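You operate a simulated robot arm through the tools that you are given. There is no shell and no other tool. Be economical: measure what you need, move in short steps, check, and stop when the job is done.

You are at the controls of a simulated robot arm. One attempt, no reset.

Task
Take the teal cube and leave it on the long workbench by the air hose. Take the small tin from the top of the short workbench and leave it on the middle of the long workbench. Take the mould on the top of the short workbench and put it away on the shelf under the steel table. Fetch the card box from the top of the short workbench and set it on the middle of the long workbench. Put one of the glue cans from the low shelf of the grey bench on top of the grey foot form. Press the downdraft button three times. Switch the winder switch off. Put the yellow heel block on the orange sheet. Any order will do. Set down upright: glue can, yellow heel block.

The check looks at the end state, three seconds after you hand in, the way a careful person would. Anything else that was tipped, shoved, dropped, spilled or broken makes it a failure.

Robot
A 7-joint arm with a vacuum gripper on a trunk, on a base that drives. Base frame: it is fixed to the floor where the robot stands at the start and does not move with it; the origin is under the middle of the robot, x ahead of it, y to its left, z up; the surface under the hand at the start is at about z = 900. Units: mm, degrees, N and s.
With the tool pointing down near the work surface it reaches from about 100 to 620 mm from the robot's upright axis, wherever it stands. Its first joint turns from -69.0 to 172.0 degrees. Places, roughly: card box (7x10x4 cm) [500, 800, 900]; downdraft button [-2300, 0, 900]; glue can [500, -2000, 250]; grey foot form [1000, 2250, 750]; long workbench by the air hose [1800, -400, 900]; middle of the long workbench [1700, 200, 900]; mould [750, 750, 1000]; orange sheet (15x18x1 cm) [1200, 4100, 800]; shelf under the steel table [4300, 2000, 300]; small tin [500, -250, 1000]; teal cube (5x5x5 cm) [500, 0, 900]; winder switch [-2200, 900, 900]; yellow heel block [1750, 3500, 1000]. Payload 1.06 kg.
Tool frame: the origin (TCP) lies in the middle of the cups' lips, and z points out of the cups. The gripper has 1 cup of 24 mm across, covering 24 by 24 mm (tool x, y); the bellows give 8 mm. With the vacuum on, a cup seals on a smooth face that it is pressed against (1 to 4 N); it does not hold porous or soft things. The pull reaches 23 N.
Orientation is told as [roll, pitch, yaw] about the base's x, y, z axes, in that order, counted from this pose: with the cups facing straight down, the tool's x points along the base's -x, its y along +y and its z along -z.

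Tools
- The arm moves only by the tool step_arm. Its argument "plan" is a list of rows, each a list of 6 numbers: the shift along the tool's x, y, z in units of 20 mm (1.0 is 20 mm), then the turn, a rotation vector about the tool's x, y, z in units of 8 degrees (1.0 is 8 degrees). In form: [[x, y, z, rx, ry, rz], ...]. A call has 1 to 20 rows; each row shifts and turns the commanded pose from where the row before left it, along the tool's axes as they then stand. "suction" is the vacuum: 1 switches it on, 0 off, set as the call begins (left out, the last holds). A call with a number of a shift or a turn outside -1 to 1 is refused whole. Rows are played at 5 a second. More than 50 mm and 8.6 degrees between two rows, or a gripper value outside its range, and nothing of the call is played. Where a pose cannot be reached the arm comes as near as it can. A force on the tool above 40 N (or 10 N above the force at the start of the call, whichever is more), or a blocked arm, ends the call early, and 0.2 s more pass. The pull builds up within a second once a cup has sealed. Time passes only in rows, and 0.2 s behind the last, so rows that do not move give it time. It gives the time, the measured TCP pose, the force on the tool (base axes) and the pull of the vacuum at its end, in the units of the frame above (readings bear some noise), with the torque about the TCP (base axes, N m) and any sound that the robot's microphone picked up, and new pictures: "pictures" is both (left out), scene, wrist or none.
- Cameras (640 x 400 px; columns grow to the right, rows downward): "scene" is now at [172.7, 27, 1235.3]; the picture's right is [0.29, -0.96, 0.00], its down [-0.34, -0.10, -0.93] and it looks along [0.89, 0.27, -0.36] (base axes); focal length 214 px, centre (320, 200). "wrist" rides on the gripper at [78, 19, -96] in the tool frame; the picture's right is [-0.24, 0.97, 0.00], its down [-0.71, -0.17, -0.69] and it looks along [-0.67, -0.16, 0.73] (tool axes); focal length 243 px, centre (320, 200). There is no depth. A picture from a camera that has moved, and an enlarged one, comes with that camera's place and axes in the base frame and with its lens.
- move_column(by): slides the trunk up (or, below 0, down) by that many mm; the arm and the scene camera ride with it, the base frame stays. It gives what a move gives, with no picture.
- base_move(legs): drives the robot by 1 to 6 legs, each [ahead, left, turn to the left] in mm, mm and degrees, along the robot's own axes; the way and the turn of a leg run together, so that a leg with both is an arc; at most 1500 mm and 180 degrees a leg. The arm and the cameras ride along, it lands a little off, and it stops where it bumps. It gives what a move gives, and a new picture of the scene camera.
- aim_head(pan, tilt): turns the head with the scene camera to pan (to the left, within 80 degrees either way) and tilt (down, from -29 to 69), counted from straight ahead of the robot. It gives what a move gives, and a new picture of the scene camera.
- zoom(camera, box): a new picture of the part [left, top, right, bottom] of that camera's present view, enlarged. The clock stands still meanwhile.
- sign_off(): hands the job in; it is judged then, once.

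Go step by step. Nothing tells you exact positions but the pictures and the camera data: compare them with the known pose of the tool, close in by small moves and look again before you grip or let go. The budget is 207 turns and 260 pictures, counting those below and the enlarged ones. Unless the task says otherwise, let go and move clear before handing in, and close with one line.

The tools are called after "Request:" by a JSON object that holds its "api" and its "payload". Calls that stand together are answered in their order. step_arm: Moves the arm, as the interface text tells. Its arguments: {"type":"object","properties":{"plan":{"type":"array","items":{"type":"array","items":{"type":"number"}}},"suction":{"type":"number"},"pictures":{"type":"string","enum":["both","scene","wrist","none"]}},"required":["plan"]} The other tools are called the same way: move_column (by) slides the trunk up or down; base_move (legs) drives the base; aim_head (pan, tilt) turns the head that bears the scene camera; zoom (camera, box) takes an enlarged picture of a part of a camera's view; sign_off () hands the job in.

At the start:

```text
t: 0.0
tcp_pos: [239.6, 137.6, 1164.0]
ee_rot: [0.0, 0.0, 0.0]
wrist_force: [0.0, -0.1, 0.4]
moment: [0.01, 0.0, 0.0]
pull: 0.2
trunk travel left (down, up): [-375.0, 117.0]
robot x, y, heading: [-1.0, -0.1, 0.1]
head pan, tilt: [16.9, 20.9]
```

scene: 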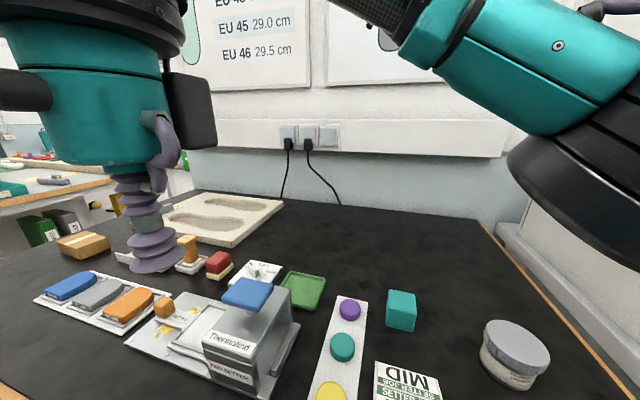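
wrist: 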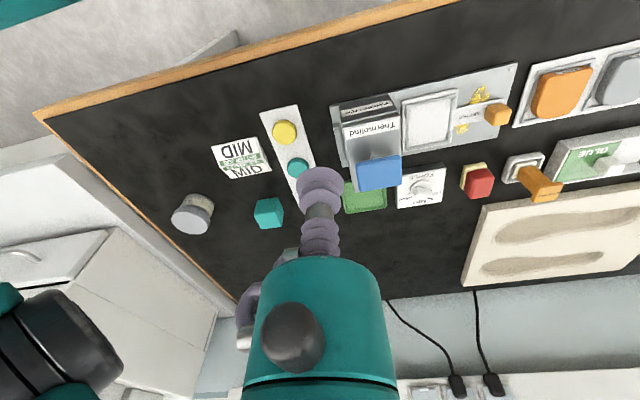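

I see the short workbench ahead, with the teal cube, tin, card box and mould on it. I'll look around first to see how the room is laid out.

Request:
{"api": "aim_head", "payload": {"pan": 75, "tilt": 10}}

Request:
{"api": "aim_head", "payload": {"pan": -75, "tilt": 10}}

Request:
{"api": "aim_head", "payload": {"pan": 0, "tilt": 30}}

```text
t: 1.3
tcp_pos: [240.6, 137.6, 1163.5]
ee_rot: [0.0, 0.0, 0.0]
wrist_force: [1.1, -0.5, 1.3]
moment: [0.0, 0.01, 0.03]
pull: 0.1
trunk travel left (down, up): [-375.0, 117.0]
robot x, y, heading: [-0.2, 0.5, -0.2]
head pan, tilt: [75.0, 10.0]
camera scene: at [107.8, 89.7, 1253.0], right [0.97, -0.26, 0.0], down [-0.05, -0.17, -0.98], along [0.26, 0.95, -0.17], focal length 214 px, centre (320, 200)
```

scene: 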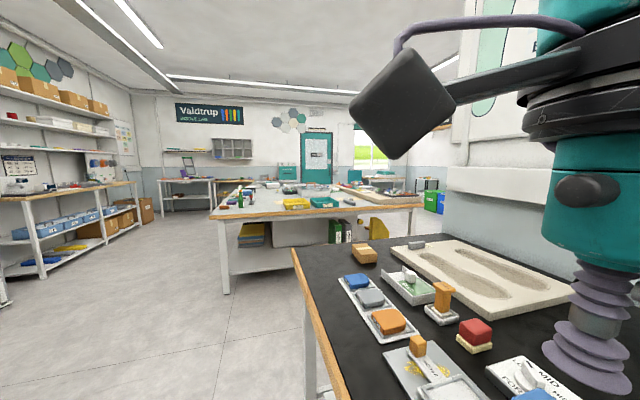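

```text
t: 3.6
tcp_pos: [239.8, 137.2, 1162.9]
ee_rot: [0.1, 0.1, 0.1]
wrist_force: [-0.5, 0.5, 0.7]
moment: [0.01, 0.0, 0.0]
pull: 0.2
trunk travel left (down, up): [-375.0, 117.0]
robot x, y, heading: [0.9, 1.7, -0.0]
head pan, tilt: [-75.0, 10.0]
camera scene: at [107.8, -89.9, 1253.0], right [-0.97, -0.26, 0.0], down [-0.04, 0.17, -0.98], along [0.26, -0.95, -0.17], focal length 214 px, centre (320, 200)
```

scene: 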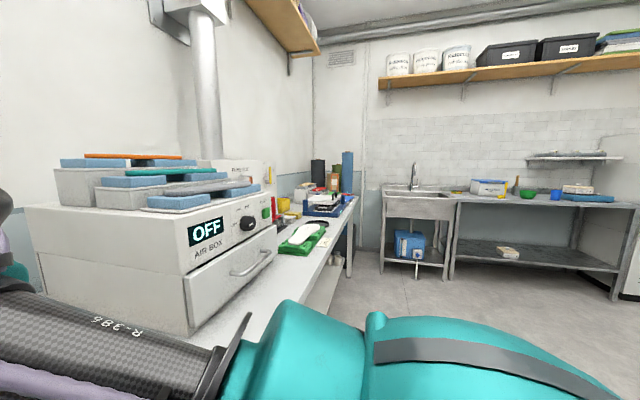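

```text
t: 5.1
tcp_pos: [240.5, 136.6, 1164.6]
ee_rot: [0.0, -0.1, 0.0]
wrist_force: [0.0, 0.6, 0.2]
moment: [-0.02, 0.0, 0.0]
pull: 0.0
trunk travel left (down, up): [-375.0, 117.0]
robot x, y, heading: [2.2, -2.6, -0.3]
head pan, tilt: [0.0, 30.0]
camera scene: at [174.1, -0.2, 1220.7], right [0.0, -1.0, 0.0], down [-0.5, 0.0, -0.87], along [0.87, 0.0, -0.5], focal length 214 px, centre (320, 200)
```

scene: 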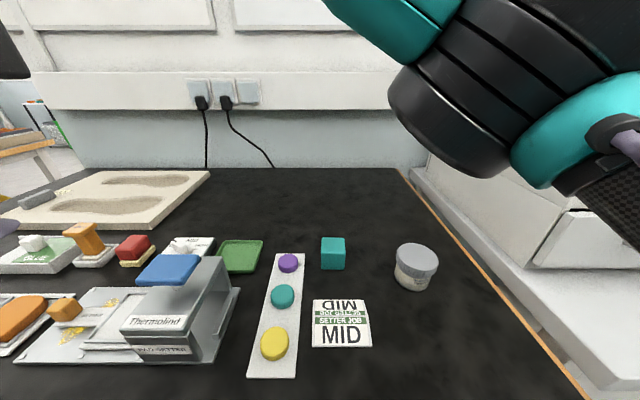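

The long workbench must be behind the partition, reached around its left end. I put the teal cube at about [485, -25], with its top near z=950, so I'll move the arm above it.

Request:
{"api": "step_arm", "payload": {"plan": [[-0.95, -0.63, 0.2, 0, 0, 0], [-0.95, -0.63, 0.2, 0, 0, 0], [-0.95, -0.63, 0.3, 0, 0, 0], [-0.95, -0.63, 0.4, 0, 0, 0], [-0.95, -0.63, 0.4, 0, 0, 0], [-0.95, -0.63, 0.4, 0, 0, 0], [-0.95, -0.63, 0.5, 0, 0, 0], [-0.95, -0.63, 0.5, 0, 0, 0], [-0.95, -0.63, 0.5, 0, 0, 0], [-0.95, -0.63, 0.5, 0, 0, 0], [-0.95, -0.63, 0.5, 0, 0, 0], [-0.95, -0.63, 0.6, 0, 0, 0], [-0.85, -0.54, 0.6, 0, 0, 0]]}}

```text
t: 7.9
tcp_pos: [482.4, -24.4, 1050.1]
ee_rot: [-0.1, 0.0, 0.0]
wrist_force: [0.9, 0.4, 0.2]
moment: [0.03, -0.01, -0.03]
pull: 0.0
trunk travel left (down, up): [-375.0, 117.0]
robot x, y, heading: [-0.4, -3.7, 0.0]
head pan, tilt: [0.0, 30.0]
camera scene: at [174.3, -0.2, 1220.6], right [0.0, -1.0, 0.0], down [-0.5, 0.0, -0.87], along [0.87, 0.0, -0.5], focal length 214 px, centre (320, 200)
camera wrist: at [405.5, -5.1, 1146.5], right [0.23, 0.97, 0.0], down [0.71, -0.17, 0.69], along [0.67, -0.16, -0.73], focal length 243 px, centre (320, 200)
```

scene: 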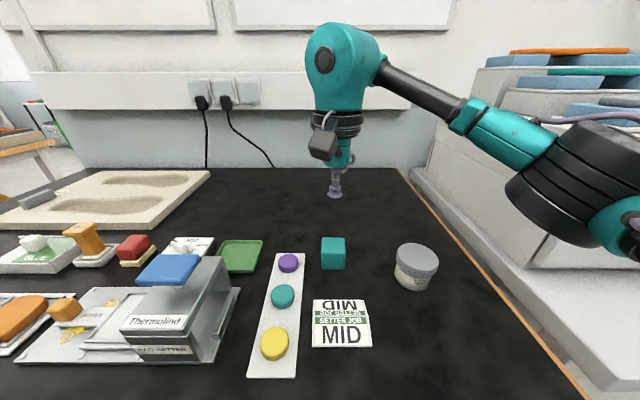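
wrist: 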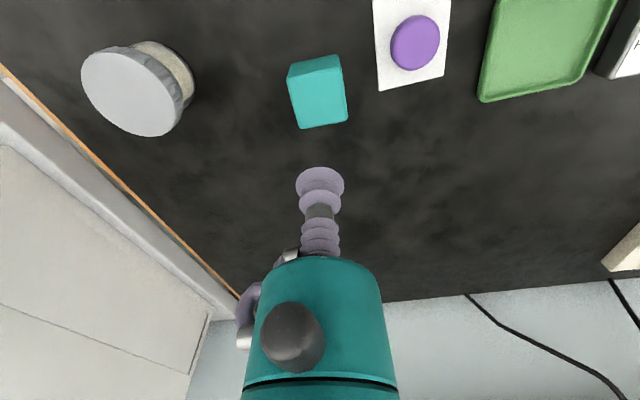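

From the wrist picture the cube's top centre is about [477, -24]. I'll shift slightly, lower onto it with the vacuum on, then lift.

Request:
{"api": "step_arm", "payload": {"plan": [[0.25, 0, 1, 0, 0, 0], [0, 0, 1, 0, 0, 0], [0, 0, 1, 0, 0, 0], [0, 0, 1, 0, 0, 0], [0, 0, 0.6, 0, 0, 0]], "suction": 1}}

```text
t: 9.1
tcp_pos: [479.5, -25.5, 960.5]
ee_rot: [-0.1, 0.1, 0.1]
wrist_force: [1.0, 0.1, -0.7]
moment: [0.0, -0.02, 0.02]
pull: 0.1
trunk travel left (down, up): [-375.0, 117.0]
robot x, y, heading: [-3.0, 1.6, -0.0]
head pan, tilt: [0.0, 30.0]
camera scene: at [174.2, -0.1, 1220.6], right [0.0, -1.0, 0.0], down [-0.5, 0.0, -0.87], along [0.87, 0.0, -0.5], focal length 214 px, centre (320, 200)
camera wrist: at [401.3, -5.9, 1055.9], right [0.24, 0.97, 0.0], down [0.71, -0.17, 0.69], along [0.67, -0.16, -0.73], focal length 243 px, centre (320, 200)
```

scene: 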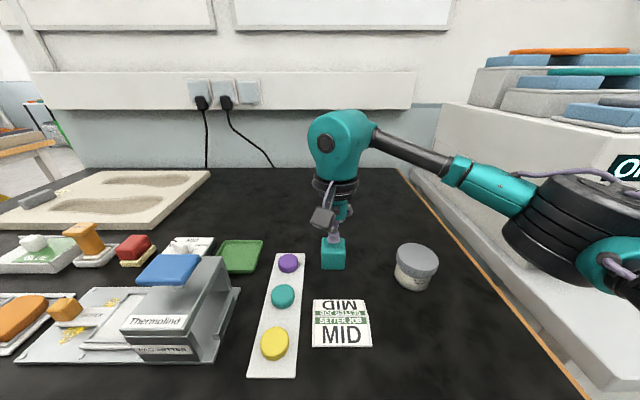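
wrist: 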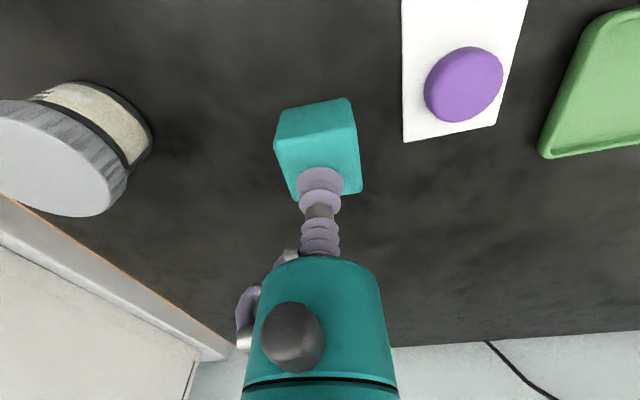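

The cup is about 5 mm beyond the cube's centre. I'll correct that and press down gently.

Request:
{"api": "step_arm", "payload": {"plan": [[0.25, 0.1, 0.2, 0, 0, 0], [0, 0, 0.2, 0, 0, 0], [0, 0, 0.15, 0, 0, 0], [0, 0, 0.1, 0, 0, 0], [0, 0, 0, 0, 0, 0], [0, 0, 0, 0, 0, 0], [0, 0, 0, 0, 0, 0]], "pictures": "none"}}

```text
t: 10.7
tcp_pos: [473.4, -21.5, 946.7]
ee_rot: [0.0, 0.0, 0.1]
wrist_force: [-0.5, -0.4, 0.2]
moment: [-0.01, 0.04, -0.02]
pull: 23.3
trunk travel left (down, up): [-375.0, 117.0]
robot x, y, heading: [1.8, 2.4, -0.2]
head pan, tilt: [0.0, 30.0]
```

It's sealed. I'll lift and pull the arm back towards the body.

Request:
{"api": "step_arm", "payload": {"plan": [[0, 0, -1, 0, 0, 0], [0, 0, -1, 0, 0, 0], [0, 0, -1, 0, 0, 0], [0, 0, -1, 0, 0, 0], [0, 0, -1, 0, 0, 0], [0, 0, -1, 0, 0, 0], [0, 0, -1, 0, 0, 0], [0, 0, -1, 0, 0, 0], [0.9, 0.6, -1, 0, 0, 0], [0.9, 0.6, -1, 0, 0, 0], [0.9, 0.6, -1, 0, 0, 0], [1, 0.6, 0, 0, 0, 0], [1, 0.6, 0, 0, 0, 0], [1, 0.6, 0, 0, 0, 0], [1, 0.6, 0, 0, 0, 0], [1, 0.6, 0, 0, 0, 0], [1, 0.6, 0, 0, 0, 0], [1, 0.6, 0, 0, 0, 0], [1, 0.6, 0, 0, 0, 0]], "pictures": "scene"}}

Request:
{"api": "aim_head", "payload": {"pan": 40, "tilt": 20}}

```text
t: 14.7
tcp_pos: [257.3, 108.7, 1166.5]
ee_rot: [0.1, 0.0, 0.0]
wrist_force: [-0.1, -0.5, -0.7]
moment: [-0.01, 0.01, 0.0]
pull: 23.0
trunk travel left (down, up): [-375.0, 117.0]
robot x, y, heading: [1.7, -1.4, 0.0]
head pan, tilt: [0.0, 30.0]
camera scene: at [173.9, 0.1, 1220.7], right [0.0, -1.0, 0.0], down [-0.5, 0.0, -0.87], along [0.87, 0.0, -0.5], focal length 214 px, centre (320, 200)
```

scene: 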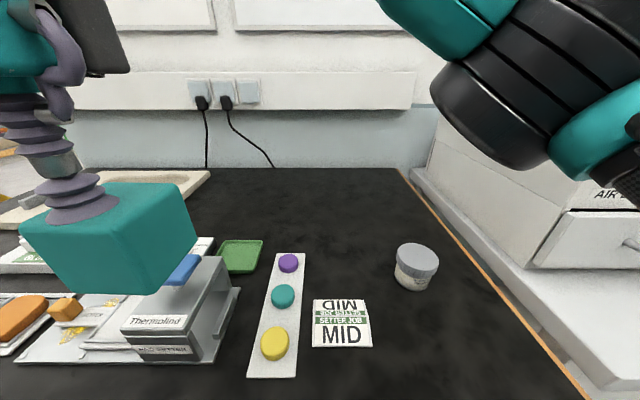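

```text
t: 15.8
tcp_pos: [258.7, 107.3, 1165.2]
ee_rot: [0.1, 0.1, 0.0]
wrist_force: [-0.7, -0.6, 0.8]
moment: [-0.01, -0.01, 0.02]
pull: 22.3
trunk travel left (down, up): [-375.0, 117.0]
robot x, y, heading: [-0.5, 0.5, -0.2]
head pan, tilt: [40.0, 20.0]
camera scene: at [155.1, 59.7, 1236.7], right [0.64, -0.77, 0.0], down [-0.26, -0.22, -0.94], along [0.72, 0.6, -0.34], focal length 214 px, centre (320, 200)
```

scene: 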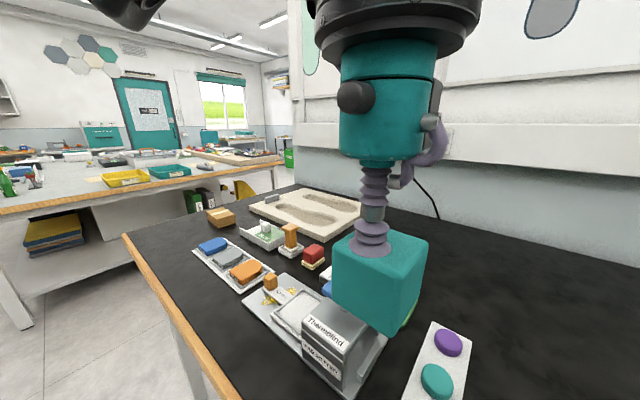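

The cube is held. The gap between the short bench (left end at y≈914) and the middle table (front edge at y≈1780) looks passable, so I'll drive left into it.

Request:
{"api": "base_move", "payload": {"legs": [[-60, 0, 0], [0, 1350, 0]]}}

Request:
{"api": "aim_head", "payload": {"pan": 0, "tilt": 20}}

Request:
{"api": "aim_head", "payload": {"pan": -50, "tilt": 20}}

```text
t: 28.4
tcp_pos: [205.2, 1451.7, 1165.5]
ee_rot: [-0.1, 0.0, -0.6]
wrist_force: [0.2, -0.6, -0.7]
moment: [0.04, -0.02, 0.01]
pull: 22.5
trunk travel left (down, up): [-375.0, 117.0]
robot x, y, heading: [-52.4, 1345.7, -0.7]
head pan, tilt: [40.0, 20.0]
camera scene: at [102.4, 1404.9, 1236.7], right [0.63, -0.77, 0.0], down [-0.26, -0.22, -0.94], along [0.73, 0.59, -0.34], focal length 214 px, centre (320, 200)
```

scene: 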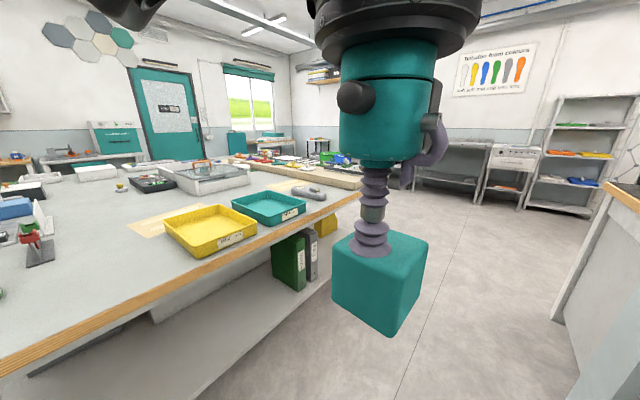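

```text
t: 29.4
tcp_pos: [206.2, 1450.9, 1165.1]
ee_rot: [0.0, 0.0, -0.7]
wrist_force: [0.6, 0.1, -0.1]
moment: [0.01, 0.01, 0.02]
pull: 22.8
trunk travel left (down, up): [-375.0, 117.0]
robot x, y, heading: [-49.2, 1351.5, -0.8]
head pan, tilt: [0.0, 20.0]
camera scene: at [123.4, 1344.8, 1236.7], right [-0.01, -1.0, 0.0], down [-0.34, 0.0, -0.94], along [0.94, -0.01, -0.34], focal length 214 px, centre (320, 200)
```

scene: 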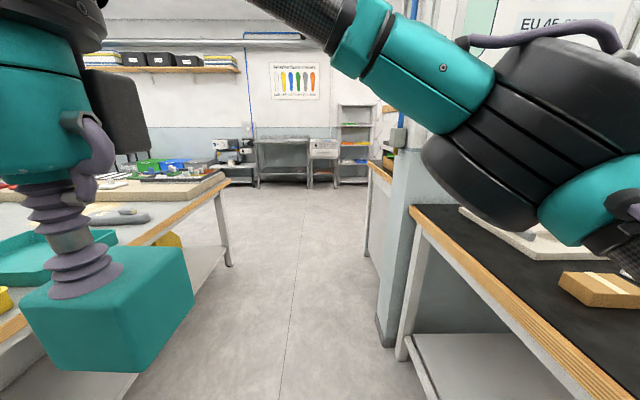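

```text
t: 30.6
tcp_pos: [205.2, 1451.4, 1165.8]
ee_rot: [0.0, 0.0, -0.7]
wrist_force: [-1.1, 0.4, -0.3]
moment: [-0.02, 0.0, 0.01]
pull: 22.5
trunk travel left (down, up): [-375.0, 117.0]
robot x, y, heading: [-54.3, 1350.4, -0.7]
head pan, tilt: [-50.0, 20.0]
camera scene: at [89.3, 1273.9, 1236.7], right [-0.77, -0.63, 0.0], down [-0.22, 0.26, -0.94], along [0.6, -0.73, -0.34], focal length 214 px, centre (320, 200)
```

scene: 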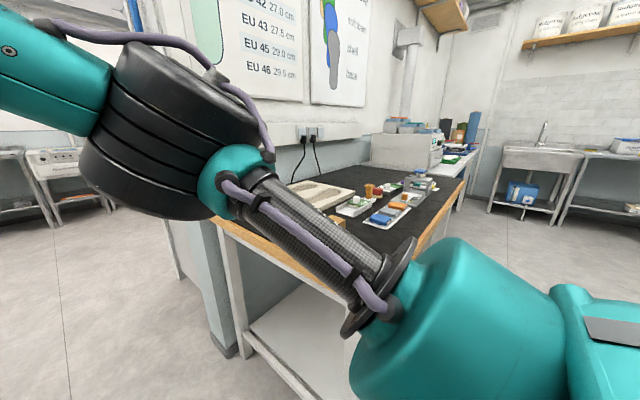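

The aisle between the tables is clear. The long workbench is on the far side of the partition, so I'll drive past it, turn to face -x and look.

Request:
{"api": "base_move", "payload": {"legs": [[1200, 0, 0.7], [1150, 0, 0], [0, 0, 90], [0, 0, 90]]}}

Request:
{"api": "aim_head", "payload": {"pan": 45, "tilt": 20}}

```text
t: 49.8
tcp_pos: [2033.5, 1253.3, 1165.3]
ee_rot: [0.0, 0.1, -178.8]
wrist_force: [0.3, 0.5, -0.1]
moment: [-0.04, -0.02, -0.03]
pull: 22.9
trunk travel left (down, up): [-375.0, 117.0]
robot x, y, heading: [2290.0, 1364.9, -178.9]
head pan, tilt: [-50.0, 20.0]
camera scene: at [2144.9, 1434.0, 1236.7], right [0.75, 0.66, 0.0], down [0.23, -0.26, -0.94], along [-0.62, 0.71, -0.34], focal length 214 px, centre (320, 200)
```

scene: 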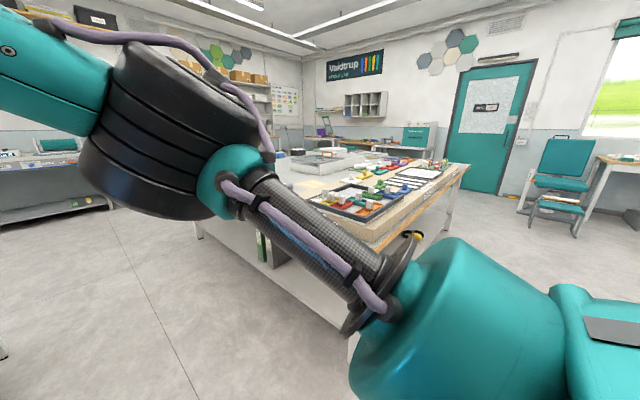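

```text
t: 51.5
tcp_pos: [2032.8, 1253.3, 1165.7]
ee_rot: [0.0, 0.1, -178.8]
wrist_force: [1.0, 0.6, -0.4]
moment: [0.02, 0.0, -0.01]
pull: 22.5
trunk travel left (down, up): [-375.0, 117.0]
robot x, y, heading: [2285.6, 1368.1, -179.0]
head pan, tilt: [45.0, 20.0]
camera scene: at [2141.6, 1296.7, 1236.7], right [-0.72, 0.69, 0.0], down [0.24, 0.25, -0.94], along [-0.65, -0.68, -0.34], focal length 214 px, centre (320, 200)
```

scene: 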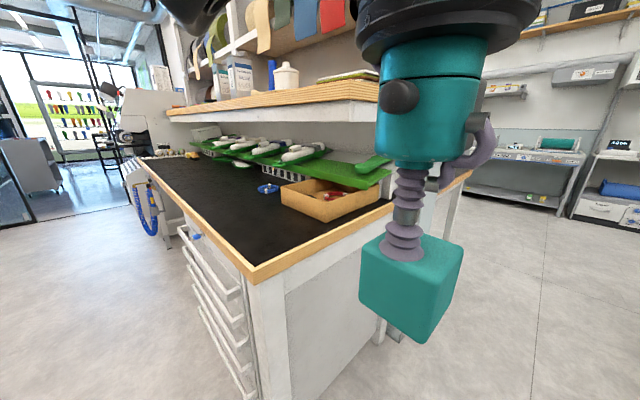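

I see the long workbench, with its front edge at about x=1970 and the blue air hose hanging at its front some way along. I'll slide along the bench and look closer.

Request:
{"api": "base_move", "payload": {"legs": [[-60, 0, -1], [0, 1150, 0]]}}

Request:
{"api": "aim_head", "payload": {"pan": 25, "tilt": 30}}

```text
t: 62.4
tcp_pos: [2094.8, 121.3, 1164.7]
ee_rot: [0.0, 0.1, -179.9]
wrist_force: [0.2, -0.1, -0.4]
moment: [-0.01, 0.0, 0.06]
pull: 22.9
trunk travel left (down, up): [-375.0, 117.0]
robot x, y, heading: [2355.1, 230.7, -180.0]
head pan, tilt: [45.0, 20.0]
camera scene: at [2203.6, 164.2, 1236.7], right [-0.71, 0.71, 0.0], down [0.24, 0.24, -0.94], along [-0.66, -0.67, -0.34], focal length 214 px, centre (320, 200)
```

scene: 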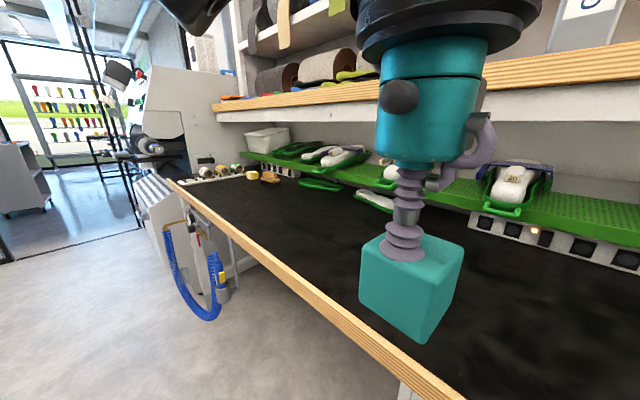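

```text
t: 63.2
tcp_pos: [2094.2, 122.4, 1164.6]
ee_rot: [0.0, 0.1, -180.0]
wrist_force: [-0.4, 0.7, -0.1]
moment: [0.0, 0.0, 0.01]
pull: 22.8
trunk travel left (down, up): [-375.0, 117.0]
robot x, y, heading: [2353.2, 228.1, -179.9]
head pan, tilt: [25.0, 30.0]
camera scene: at [2187.4, 191.8, 1220.7], right [-0.43, 0.91, 0.0], down [0.45, 0.21, -0.87], along [-0.78, -0.37, -0.5], focal length 214 px, centre (320, 200)
```

scene: 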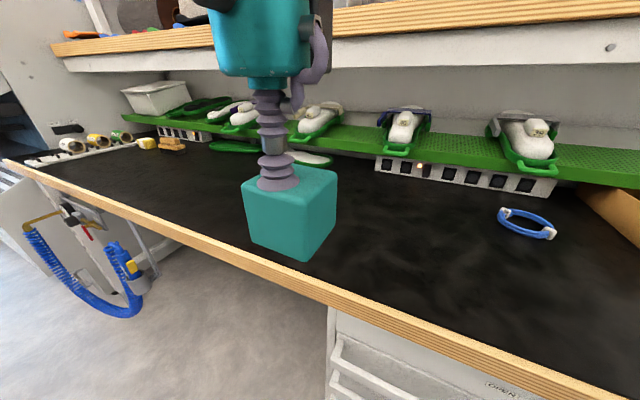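

The hose hangs along the front edge between about y=-400 and -800. I'll move left a bit and aim for about [1860, -490].

Request:
{"api": "base_move", "payload": {"legs": [[0, 440, 0]]}}

```text
t: 67.6
tcp_pos: [2094.8, -323.8, 1165.7]
ee_rot: [0.0, 0.0, -179.9]
wrist_force: [0.4, -0.2, 0.1]
moment: [0.03, 0.02, -0.01]
pull: 22.9
trunk travel left (down, up): [-375.0, 117.0]
robot x, y, heading: [2353.4, -215.5, -179.8]
head pan, tilt: [25.0, 30.0]
camera scene: at [2188.2, -252.9, 1220.6], right [-0.42, 0.91, 0.0], down [0.45, 0.21, -0.87], along [-0.78, -0.37, -0.5], focal length 214 px, centre (320, 200)
```

scene: 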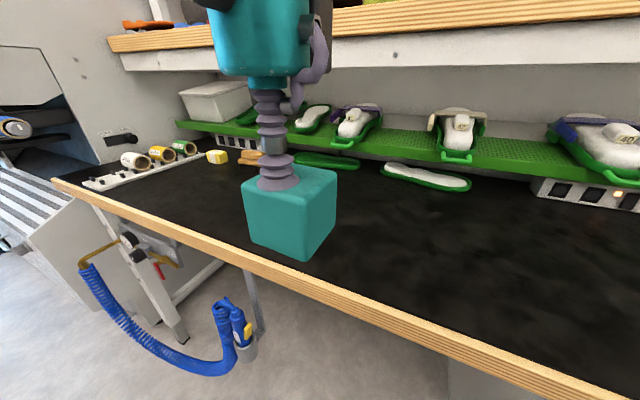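

I'll go a little further left, then extend the arm over the target spot.

Request:
{"api": "base_move", "payload": {"legs": [[0, 120, 0]]}}

Request:
{"api": "step_arm", "payload": {"plan": [[-0.95, 0.45, 0.5, 0, 0, 0], [-0.95, 0.45, 0.5, 0, 0, 0], [-0.95, 0.45, 0.5, 0, 0, 0], [-0.95, 0.45, 0.5, 0, 0, 0], [-0.95, 0.45, 0.5, 0, 0, 0], [-0.95, 0.45, 0.5, 0, 0, 0], [-0.95, 0.45, 0.5, 0, 0, 0], [-0.95, 0.45, 0.5, 0, 0, 0], [-0.95, 0.45, 0.6, 0, 0, 0], [-0.95, 0.45, 0.6, 0, 0, 0], [-0.95, 0.45, 0.6, 0, 0, 0], [-0.95, 0.45, 0.6, 0, 0, 0], [-0.85, 0.45, 0.6, 0, 0, 0]]}}

```text
t: 69.3
tcp_pos: [2094.8, -445.6, 1166.0]
ee_rot: [0.1, 0.1, -179.8]
wrist_force: [0.3, 0.3, -0.4]
moment: [0.01, -0.02, 0.02]
pull: 22.7
trunk travel left (down, up): [-375.0, 117.0]
robot x, y, heading: [2352.5, -333.3, -179.8]
head pan, tilt: [25.0, 30.0]
camera scene: at [2188.6, -374.9, 1220.6], right [-0.43, 0.9, 0.0], down [0.45, 0.21, -0.87], along [-0.78, -0.37, -0.5], focal length 214 px, centre (320, 200)
```

scene: 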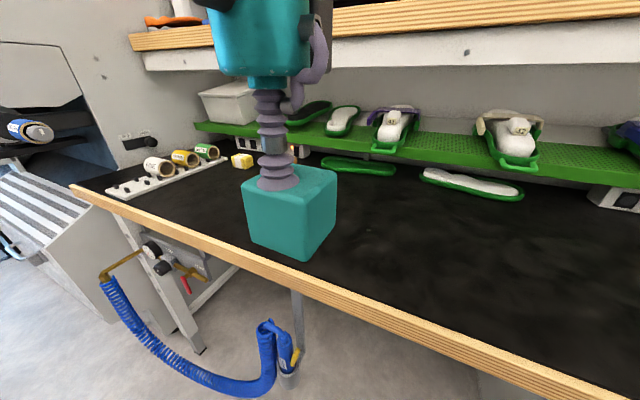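

```text
t: 72.1
tcp_pos: [1880.2, -512.2, 1050.8]
ee_rot: [0.0, -0.1, -179.7]
wrist_force: [-0.1, 0.5, 0.2]
moment: [0.0, 0.02, -0.03]
pull: 23.3
out of reach, approached as far as the arm can: row 10, 11, 12, 13
trunk travel left (down, up): [-375.0, 117.0]
robot x, y, heading: [2355.0, -334.0, -179.9]
head pan, tilt: [25.0, 30.0]
camera scene: at [2189.0, -374.8, 1220.7], right [-0.43, 0.9, 0.0], down [0.45, 0.21, -0.87], along [-0.78, -0.37, -0.5], focal length 214 px, centre (320, 200)
camera wrist: at [1958.8, -530.5, 1147.2], right [-0.23, -0.97, 0.0], down [-0.71, 0.17, 0.69], along [-0.67, 0.16, -0.73], focal length 243 px, centre (320, 200)
```

scene: 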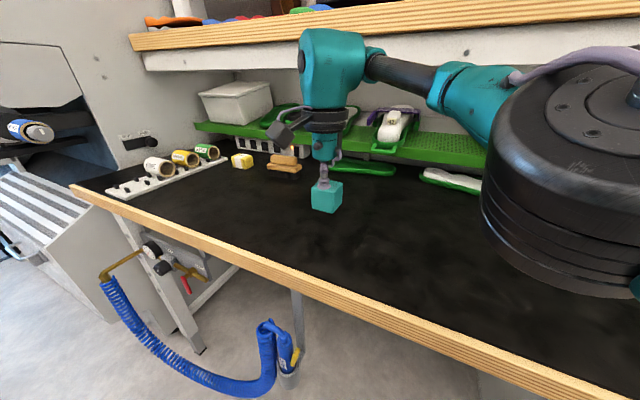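
wrist: 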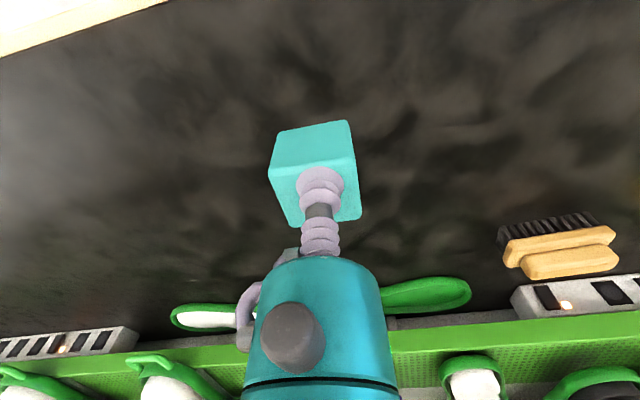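

The arm stopped at [1880, -512], which is open bench right by the hose, so I'll set the cube down here.

Request:
{"api": "step_arm", "payload": {"plan": [[0, 0, 1, 0, 0, 0], [0, 0, 1, 0, 0, 0], [0, 0, 1, 0, 0, 0], [0, 0, 1, 0, 0, 0], [0, 0, 0.6, 0, 0, 0], [0, 0, 0.2, 0, 0, 0]]}}

```text
t: 73.4
tcp_pos: [1876.8, -510.9, 965.4]
ee_rot: [0.7, -0.3, -179.9]
wrist_force: [2.8, 1.3, 16.8]
moment: [0.11, 0.0, 0.01]
pull: 22.9
trunk travel left (down, up): [-375.0, 117.0]
robot x, y, heading: [2353.3, -333.3, -179.7]
head pan, tilt: [25.0, 30.0]
stopped in row 6: the force on the tool passed its limit at 47 N (the readings are from after the stop); the commanded pose is now the measured one
camera scene: at [2189.9, -374.2, 1220.9], right [-0.43, 0.9, 0.0], down [0.45, 0.21, -0.87], along [-0.78, -0.37, -0.5], focal length 214 px, centre (320, 200)
camera wrist: at [1958.2, -527.8, 1061.7], right [-0.23, -0.97, 0.01], down [-0.7, 0.18, 0.69], along [-0.67, 0.15, -0.73], focal length 243 px, centre (320, 200)
```

scene: 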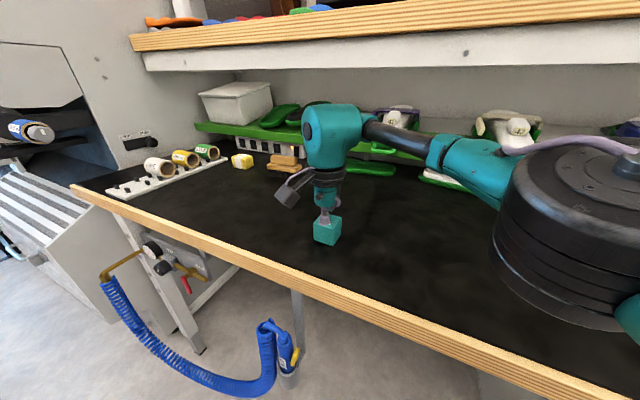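
wrist: 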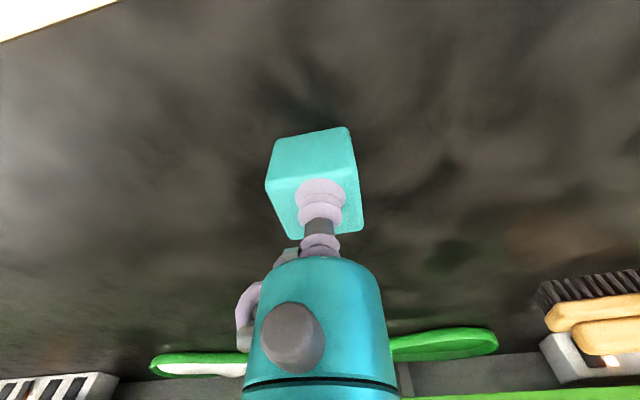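

It has touched down; the bench top here is at about z=917. I'll release and move up.

Request:
{"api": "step_arm", "payload": {"plan": [[0, 0, 0, 0, 0, 0], [0, 0, 0, 0, 0, 0], [0, 0, 0, 0, 0, 0], [0, 0, -0.5, 0, 0, 0], [0, 0, -1, 0, 0, 0], [0, 0, -1, 0, 0, 0]], "suction": 0}}

```text
t: 74.8
tcp_pos: [1875.4, -510.6, 1012.9]
ee_rot: [0.5, -0.3, -179.9]
wrist_force: [-0.6, 0.2, 0.3]
moment: [0.0, 0.02, 0.0]
pull: 0.1
trunk travel left (down, up): [-375.0, 117.0]
robot x, y, heading: [2350.6, -335.0, -179.8]
head pan, tilt: [25.0, 30.0]
camera scene: at [2188.6, -374.7, 1220.6], right [-0.43, 0.9, 0.0], down [0.45, 0.21, -0.87], along [-0.78, -0.37, -0.5], focal length 214 px, centre (320, 200)
camera wrist: at [1955.4, -528.3, 1108.7], right [-0.23, -0.97, 0.01], down [-0.71, 0.18, 0.69], along [-0.67, 0.15, -0.73], focal length 243 px, centre (320, 200)
```

scene: 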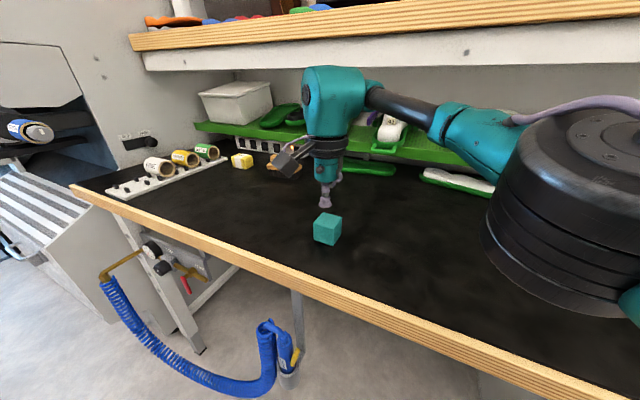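
wrist: 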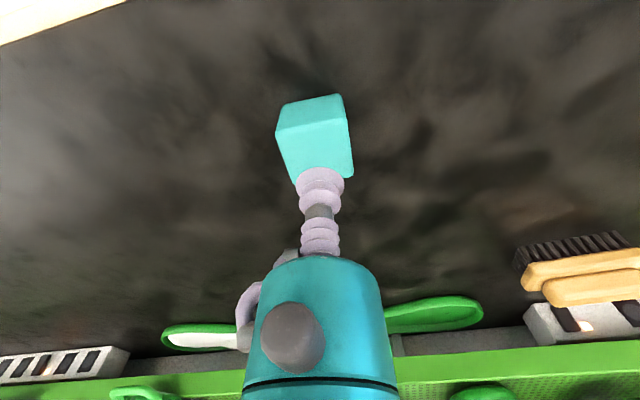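

The cube is placed. I'll retract the arm and drive back to the short workbench for the tin.

Request:
{"api": "step_arm", "payload": {"plan": [[0, 0, -1, 0, 0, 0], [0, 0, -1, 0, 0, 0], [0.5, 0, -1, 0, 0, 0], [0.9, -0.3, -1, 0, 0, 0], [0.9, -0.3, -1, 0, 0, 0], [0.9, -0.3, -1, 0, 0, 0], [0.9, -0.3, -1, 0, 0, 0], [0.9, -0.3, -0.6, 0, 0, 0], [0.9, -0.3, 0, 0, 0, 0], [1, -0.3, 0, 0, 0, 0], [1, -0.3, 0, 0, 0, 0], [1, -0.3, 0, 0, 0, 0], [1, -0.3, 0, 0, 0, 0], [1, -0.3, 0, 0, 0, 0]], "pictures": "none"}}

Request:
{"api": "base_move", "payload": {"legs": [[0, -1500, 0], [0, -200, 0], [0, 0, -90], [0, 0, -90], [-1200, 0, 0], [-1200, 0, 0]]}}

```text
t: 77.8
tcp_pos: [2096.3, -442.7, 1163.9]
ee_rot: [0.6, -0.1, -180.0]
wrist_force: [0.4, -0.7, -0.6]
moment: [-0.01, 0.01, -0.02]
pull: 0.1
trunk travel left (down, up): [-375.0, 117.0]
robot x, y, heading: [2347.0, -334.4, -179.5]
head pan, tilt: [25.0, 30.0]
```

```text
t: 112.2
tcp_pos: [239.9, 1529.5, 1162.2]
ee_rot: [0.5, -0.2, -1.1]
wrist_force: [-0.4, 0.4, 0.1]
moment: [0.0, 0.0, 0.01]
pull: 0.1
trunk travel left (down, up): [-375.0, 117.0]
robot x, y, heading: [-21.5, 1425.0, -0.7]
head pan, tilt: [25.0, 30.0]
camera scene: at [147.1, 1462.8, 1220.7], right [0.41, -0.91, 0.0], down [-0.46, -0.2, -0.87], along [0.79, 0.35, -0.5], focal length 214 px, centre (320, 200)
```

scene: 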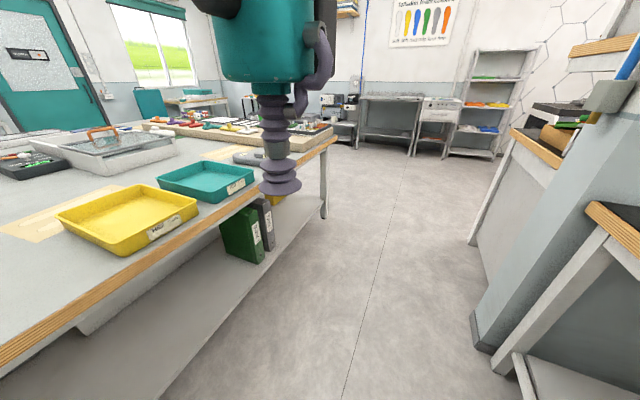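

I'm back in the aisle and will drive on to the short workbench.

Request:
{"api": "base_move", "payload": {"legs": [[0, -1425, 0.7]]}}

Request:
{"api": "aim_head", "payload": {"pan": 0, "tilt": 30}}

```text
t: 125.0
tcp_pos: [216.7, 88.1, 1164.8]
ee_rot: [0.5, -0.2, -1.1]
wrist_force: [0.8, 0.6, -0.1]
moment: [0.03, 0.03, 0.01]
pull: 0.0
trunk travel left (down, up): [-375.0, 117.0]
robot x, y, heading: [-39.2, -12.0, -1.2]
head pan, tilt: [25.0, 30.0]
camera scene: at [124.2, 21.8, 1220.6], right [0.41, -0.91, 0.0], down [-0.46, -0.2, -0.87], along [0.79, 0.35, -0.5], focal length 214 px, centre (320, 200)
```

scene: 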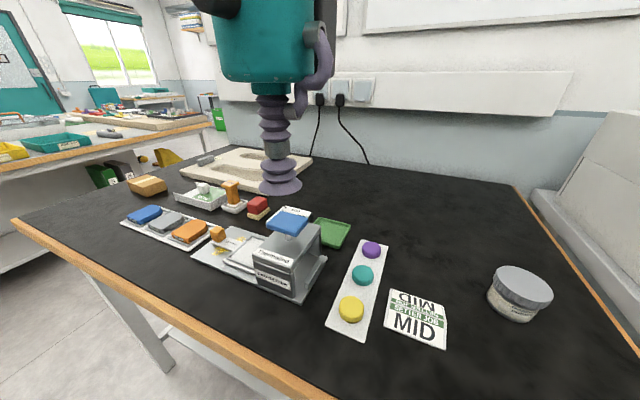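

```text
t: 125.9
tcp_pos: [217.7, 88.4, 1163.2]
ee_rot: [0.5, -0.2, -1.1]
wrist_force: [0.3, 0.5, 0.2]
moment: [-0.03, -0.02, 0.01]
pull: 0.0
trunk travel left (down, up): [-375.0, 117.0]
robot x, y, heading: [-45.4, -12.8, -1.1]
head pan, tilt: [0.0, 30.0]
camera scene: at [132.1, -16.5, 1220.6], right [-0.02, -1.0, 0.0], down [-0.5, 0.01, -0.87], along [0.87, -0.01, -0.5], focal length 214 px, centre (320, 200)
```

scene: 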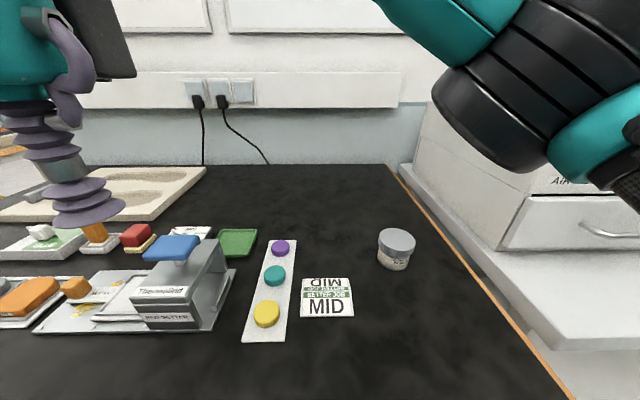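

The tin's lid centre is at about [455, -170]. I'll move above it.

Request:
{"api": "step_arm", "payload": {"plan": [[-0.865, -0.9, 0.4, 0, 0, 0], [-0.865, -0.9, 0.4, 0, 0, 0], [-0.865, -0.9, 0.4, 0, 0, 0], [-0.865, -0.9, 0.4, 0, 0, 0], [-0.865, -0.9, 0.4, 0, 0, 0], [-0.865, -0.9, 0.4, 0, 0, 0], [-0.865, -0.9, 0.4, 0, 0, 0], [-0.865, -0.9, 0.4, 0, 0, 0], [-0.865, -0.9, 0.4, 0, 0, 0], [-0.865, -0.9, 0.4, 0, 0, 0], [-0.865, -0.9, 0.4, 0, 0, 0], [-0.865, -0.9, 0.4, 0, 0, 0], [-0.865, -0.9, 0.5, 0, 0, 0], [-0.865, -0.9, 0.5, 0, 0, 0]]}}

```text
t: 128.9
tcp_pos: [454.7, -164.8, 1045.5]
ee_rot: [0.5, -0.2, -1.0]
wrist_force: [-1.2, 0.1, -0.5]
moment: [0.03, -0.01, 0.01]
pull: 0.1
trunk travel left (down, up): [-375.0, 117.0]
robot x, y, heading: [-42.3, -9.8, -0.8]
head pan, tilt: [0.0, 30.0]
camera scene: at [132.2, -16.7, 1220.6], right [-0.02, -1.0, 0.0], down [-0.5, 0.01, -0.87], along [0.87, -0.01, -0.5], focal length 214 px, centre (320, 200)
camera wrist: at [376.5, -144.5, 1141.4], right [0.25, 0.97, 0.01], down [0.7, -0.19, 0.69], along [0.67, -0.17, -0.73], focal length 243 px, centre (320, 200)
```

scene: 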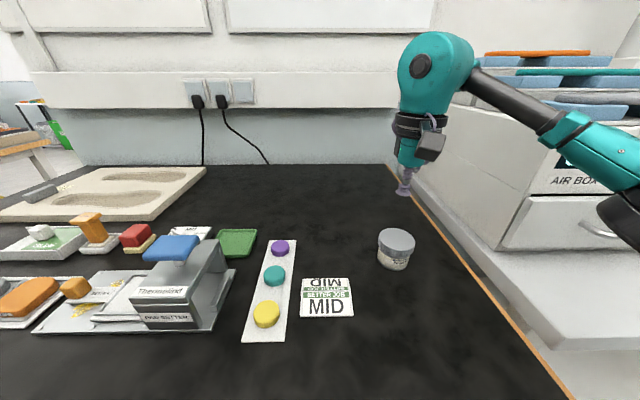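
wrist: 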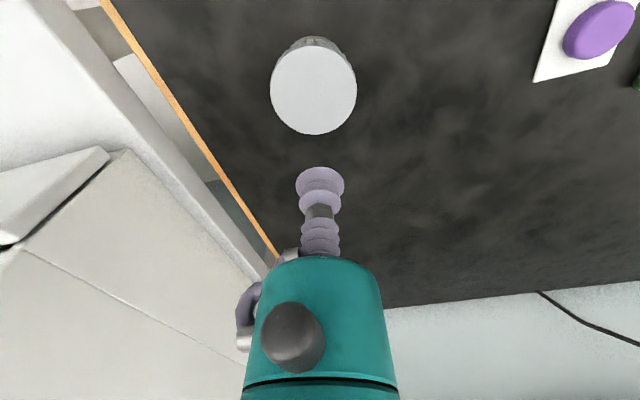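

The two views agree on the lid being at about [440, -164], z≈955. I'll lower to 980 and check.

Request:
{"api": "step_arm", "payload": {"plan": [[0.35, 0, 1, 0, 0, 0], [0.35, 0, 1, 0, 0, 0], [0, 0, 1, 0, 0, 0], [0, 0, 0.3, 0, 0, 0]], "suction": 1}}

```text
t: 129.9
tcp_pos: [441.4, -165.2, 977.3]
ee_rot: [0.5, -0.2, -1.0]
wrist_force: [0.4, -0.7, 0.7]
moment: [0.01, 0.0, -0.01]
pull: 0.1
trunk travel left (down, up): [-375.0, 117.0]
robot x, y, heading: [-43.7, -15.1, -1.0]
head pan, tilt: [0.0, 30.0]
camera scene: at [132.1, -16.6, 1220.6], right [-0.02, -1.0, 0.0], down [-0.5, 0.01, -0.87], along [0.87, -0.01, -0.5], focal length 214 px, centre (320, 200)
camera wrist: at [362.7, -145.1, 1073.5], right [0.25, 0.97, 0.01], down [0.7, -0.19, 0.69], along [0.67, -0.17, -0.73], focal length 243 px, centre (320, 200)
```

scene: 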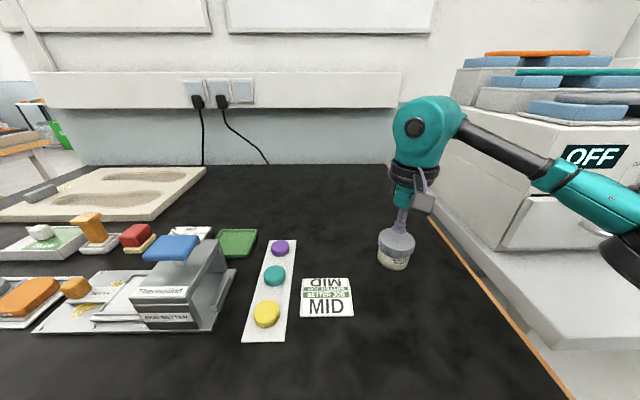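
wrist: 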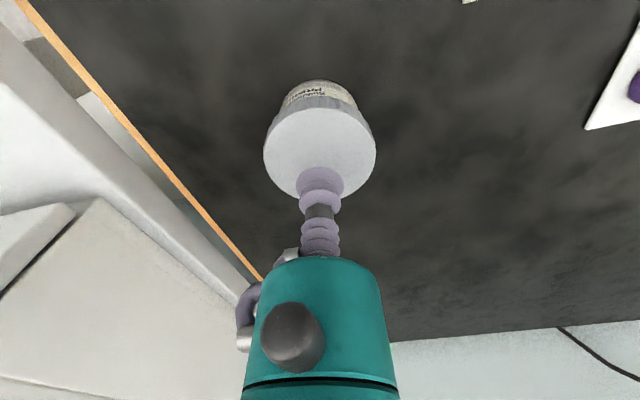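

A small correction of about -6 mm in x, then a slow descent.

Request:
{"api": "step_arm", "payload": {"plan": [[0.3, 0.05, 0.3, 0, 0, 0], [0, 0, 0.3, 0, 0, 0], [0, 0, 0.2, 0, 0, 0], [0, 0, 0.2, 0, 0, 0], [0, 0, 0.2, 0, 0, 0], [0, 0, 0.1, 0, 0, 0], [0, 0, 0, 0, 0, 0]], "pictures": "none"}}

```text
t: 131.5
tcp_pos: [433.7, -164.2, 956.0]
ee_rot: [0.5, -0.5, -1.1]
wrist_force: [0.1, 1.0, 16.2]
moment: [-0.08, 0.08, 0.05]
pull: 22.5
trunk travel left (down, up): [-375.0, 117.0]
robot x, y, heading: [-39.4, -10.7, -0.9]
head pan, tilt: [0.0, 30.0]
```

Sealed; the lid is at about z=960, so the tin is about 60 mm tall. I'll lift and retract.

Request:
{"api": "step_arm", "payload": {"plan": [[0, 0, -1, 0, 0, 0], [0, 0, -1, 0, 0, 0], [0, 0, -1, 0, 0, 0], [0, 0, -1, 0, 0, 0], [0, 0, -1, 0, 0, 0], [0, 0, -1, 0, 0, 0], [0, 0.2, -1, 0, 0, 0], [0.9, 0.9, -1, 0, 0, 0], [0.9, 1, -1, 0, 0, 0], [0.9, 1, -1, 0, 0, 0], [0.9, 1, -0.5, 0, 0, 0], [0.9, 1, 0, 0, 0, 0], [0.9, 1, 0, 0, 0, 0], [0.9, 1, 0, 0, 0, 0], [0.9, 1, 0, 0, 0, 0], [0.9, 1, 0, 0, 0, 0], [0.9, 1, 0, 0, 0, 0], [0.9, 1, 0, 0, 0, 0], [0.9, 1, 0, 0, 0, 0]], "pictures": "scene"}}

Request:
{"api": "base_move", "payload": {"legs": [[0, 1380, 1], [1200, 0, 0], [1200, 0, 0], [0, 0, 90], [0, 0, 90], [0, 1050, 0]]}}

Request:
{"api": "aim_head", "payload": {"pan": 20, "tilt": 30}}

```text
t: 135.5
tcp_pos: [222.8, 79.7, 1163.5]
ee_rot: [0.6, -0.2, -1.1]
wrist_force: [-0.6, 0.4, -1.2]
moment: [-0.01, -0.02, -0.02]
pull: 22.8
trunk travel left (down, up): [-375.0, 117.0]
robot x, y, heading: [-45.2, -16.4, -0.6]
head pan, tilt: [0.0, 30.0]
camera scene: at [132.0, -16.2, 1220.7], right [-0.02, -1.0, 0.0], down [-0.5, 0.01, -0.87], along [0.87, -0.01, -0.5], focal length 214 px, centre (320, 200)
```

scene: 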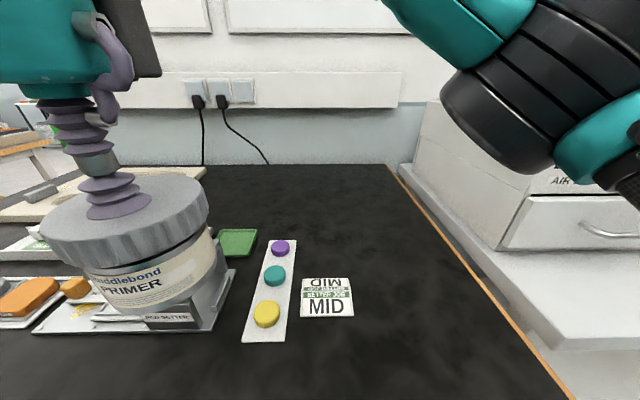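

```text
t: 176.0
tcp_pos: [2066.2, 278.2, 1163.5]
ee_rot: [0.5, -0.2, 179.8]
wrist_force: [0.2, -0.3, -2.2]
moment: [0.03, 0.03, 0.0]
pull: 22.8
trunk travel left (down, up): [-375.0, 117.0]
robot x, y, heading: [2331.4, 374.6, 179.7]
head pan, tilt: [0.0, 30.0]
camera scene: at [2155.6, 374.9, 1220.6], right [0.0, 1.0, 0.0], down [0.5, 0.0, -0.87], along [-0.87, 0.0, -0.5], focal length 214 px, centre (320, 200)
```

scene: 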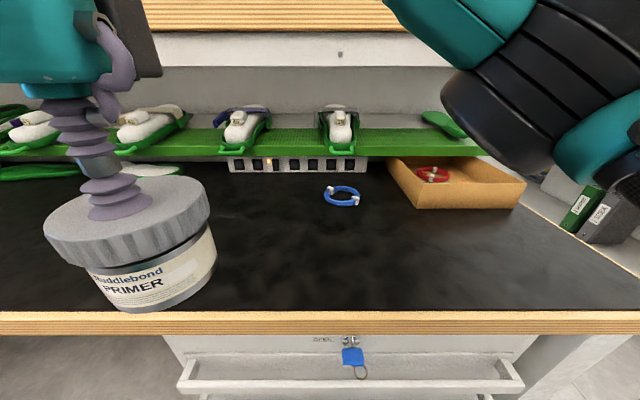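

```text
t: 176.8
tcp_pos: [2066.3, 278.0, 1162.8]
ee_rot: [0.5, -0.2, 179.8]
wrist_force: [-0.2, 0.1, -1.7]
moment: [0.03, 0.02, 0.01]
pull: 22.7
trunk travel left (down, up): [-375.0, 117.0]
robot x, y, heading: [2333.9, 373.4, 179.7]
head pan, tilt: [20.0, 30.0]
camera scene: at [2161.0, 344.1, 1220.6], right [-0.34, 0.94, 0.0], down [0.47, 0.17, -0.87], along [-0.81, -0.29, -0.5], focal length 214 px, centre (320, 200)
```

scene: 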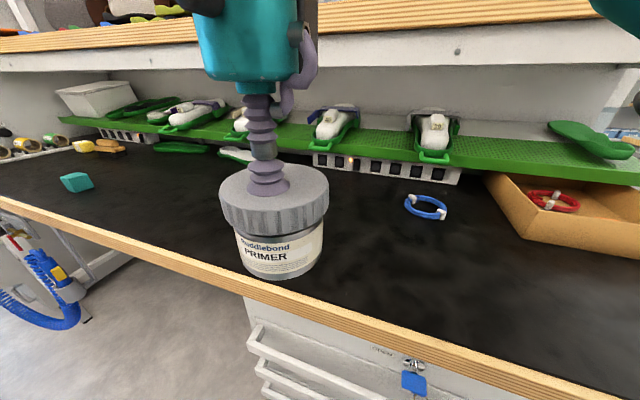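

The middle of the long bench is clear. I'll move closer and set the tin down at about [1760, 150], leaving space at y≈300 for the card box.

Request:
{"api": "base_move", "payload": {"legs": [[80, 150, 0]]}}

Request:
{"api": "step_arm", "payload": {"plan": [[-0.9, -0.1, 0.6, 0, 0, 0], [-0.9, -0.1, 0.6, 0, 0, 0], [-0.9, -0.1, 0.6, 0, 0, 0], [-0.9, -0.1, 0.6, 0, 0, 0], [-0.9, -0.1, 0.6, 0, 0, 0], [-0.9, -0.1, 0.6, 0, 0, 0], [-0.9, -0.1, 0.6, 0, 0, 0], [-0.9, -0.1, 0.6, 0, 0, 0], [-0.9, -0.1, 0.6, 0, 0, 0], [-0.9, -0.1, 0.6, 0, 0, 0], [-0.9, 0, 0.6, 0, 0, 0], [-0.9, 0, 0.6, 0, 0, 0], [-0.9, 0, 0.8, 0, 0, 0]]}}

```text
t: 178.8
tcp_pos: [1982.1, 127.6, 1163.3]
ee_rot: [0.5, -0.1, 179.8]
wrist_force: [0.2, 0.3, -1.3]
moment: [0.03, -0.01, -0.01]
pull: 22.9
trunk travel left (down, up): [-375.0, 117.0]
robot x, y, heading: [2245.4, 228.3, 180.0]
head pan, tilt: [20.0, 30.0]
camera scene: at [2079.0, 194.3, 1220.6], right [-0.34, 0.94, 0.0], down [0.47, 0.17, -0.87], along [-0.81, -0.3, -0.5], focal length 214 px, centre (320, 200)
```

scene: 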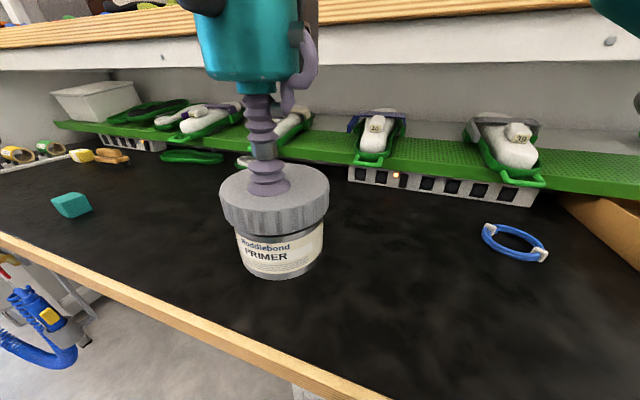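

```text
t: 181.6
tcp_pos: [1747.9, 149.6, 1003.2]
ee_rot: [0.5, -0.3, 179.9]
wrist_force: [0.4, 0.2, -0.7]
moment: [0.04, 0.01, 0.03]
pull: 22.7
trunk travel left (down, up): [-375.0, 117.0]
robot x, y, heading: [2245.9, 228.1, 180.2]
head pan, tilt: [20.0, 30.0]
camera scene: at [2079.0, 194.5, 1220.6], right [-0.34, 0.94, 0.0], down [0.47, 0.17, -0.87], along [-0.81, -0.3, -0.5], focal length 214 px, centre (320, 200)
camera wrist: at [1827.3, 131.9, 1098.8], right [-0.24, -0.97, 0.01], down [-0.7, 0.18, 0.69], along [-0.67, 0.16, -0.73], focal length 243 px, centre (320, 200)
```

scene: 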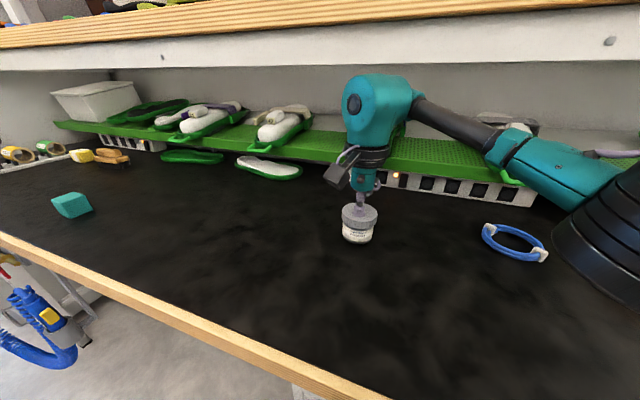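
wrist: 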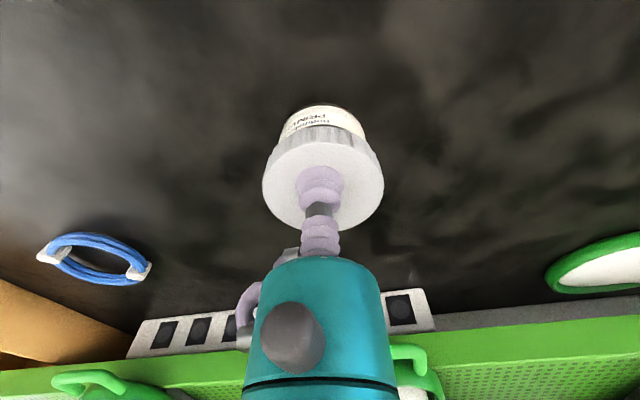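

The spot is clear. I'll lower it in small steps.

Request:
{"api": "step_arm", "payload": {"plan": [[0, 0, 0.4, 0, 0, 0], [0, 0, 0.3, 0, 0, 0], [0, 0, 0.2, 0, 0, 0], [0, 0, 0.1, 0, 0, 0], [0, 0, 0.1, 0, 0, 0], [0, 0, 0.1, 0, 0, 0], [0, 0, 0, 0, 0, 0]], "pictures": "none"}}

```text
t: 183.2
tcp_pos: [1748.8, 148.3, 979.3]
ee_rot: [0.5, -0.3, 179.7]
wrist_force: [-5.9, -0.8, 18.2]
moment: [0.1, -0.01, 0.04]
pull: 22.9
trunk travel left (down, up): [-375.0, 117.0]
robot x, y, heading: [2249.7, 225.9, 179.9]
head pan, tilt: [20.0, 30.0]
```

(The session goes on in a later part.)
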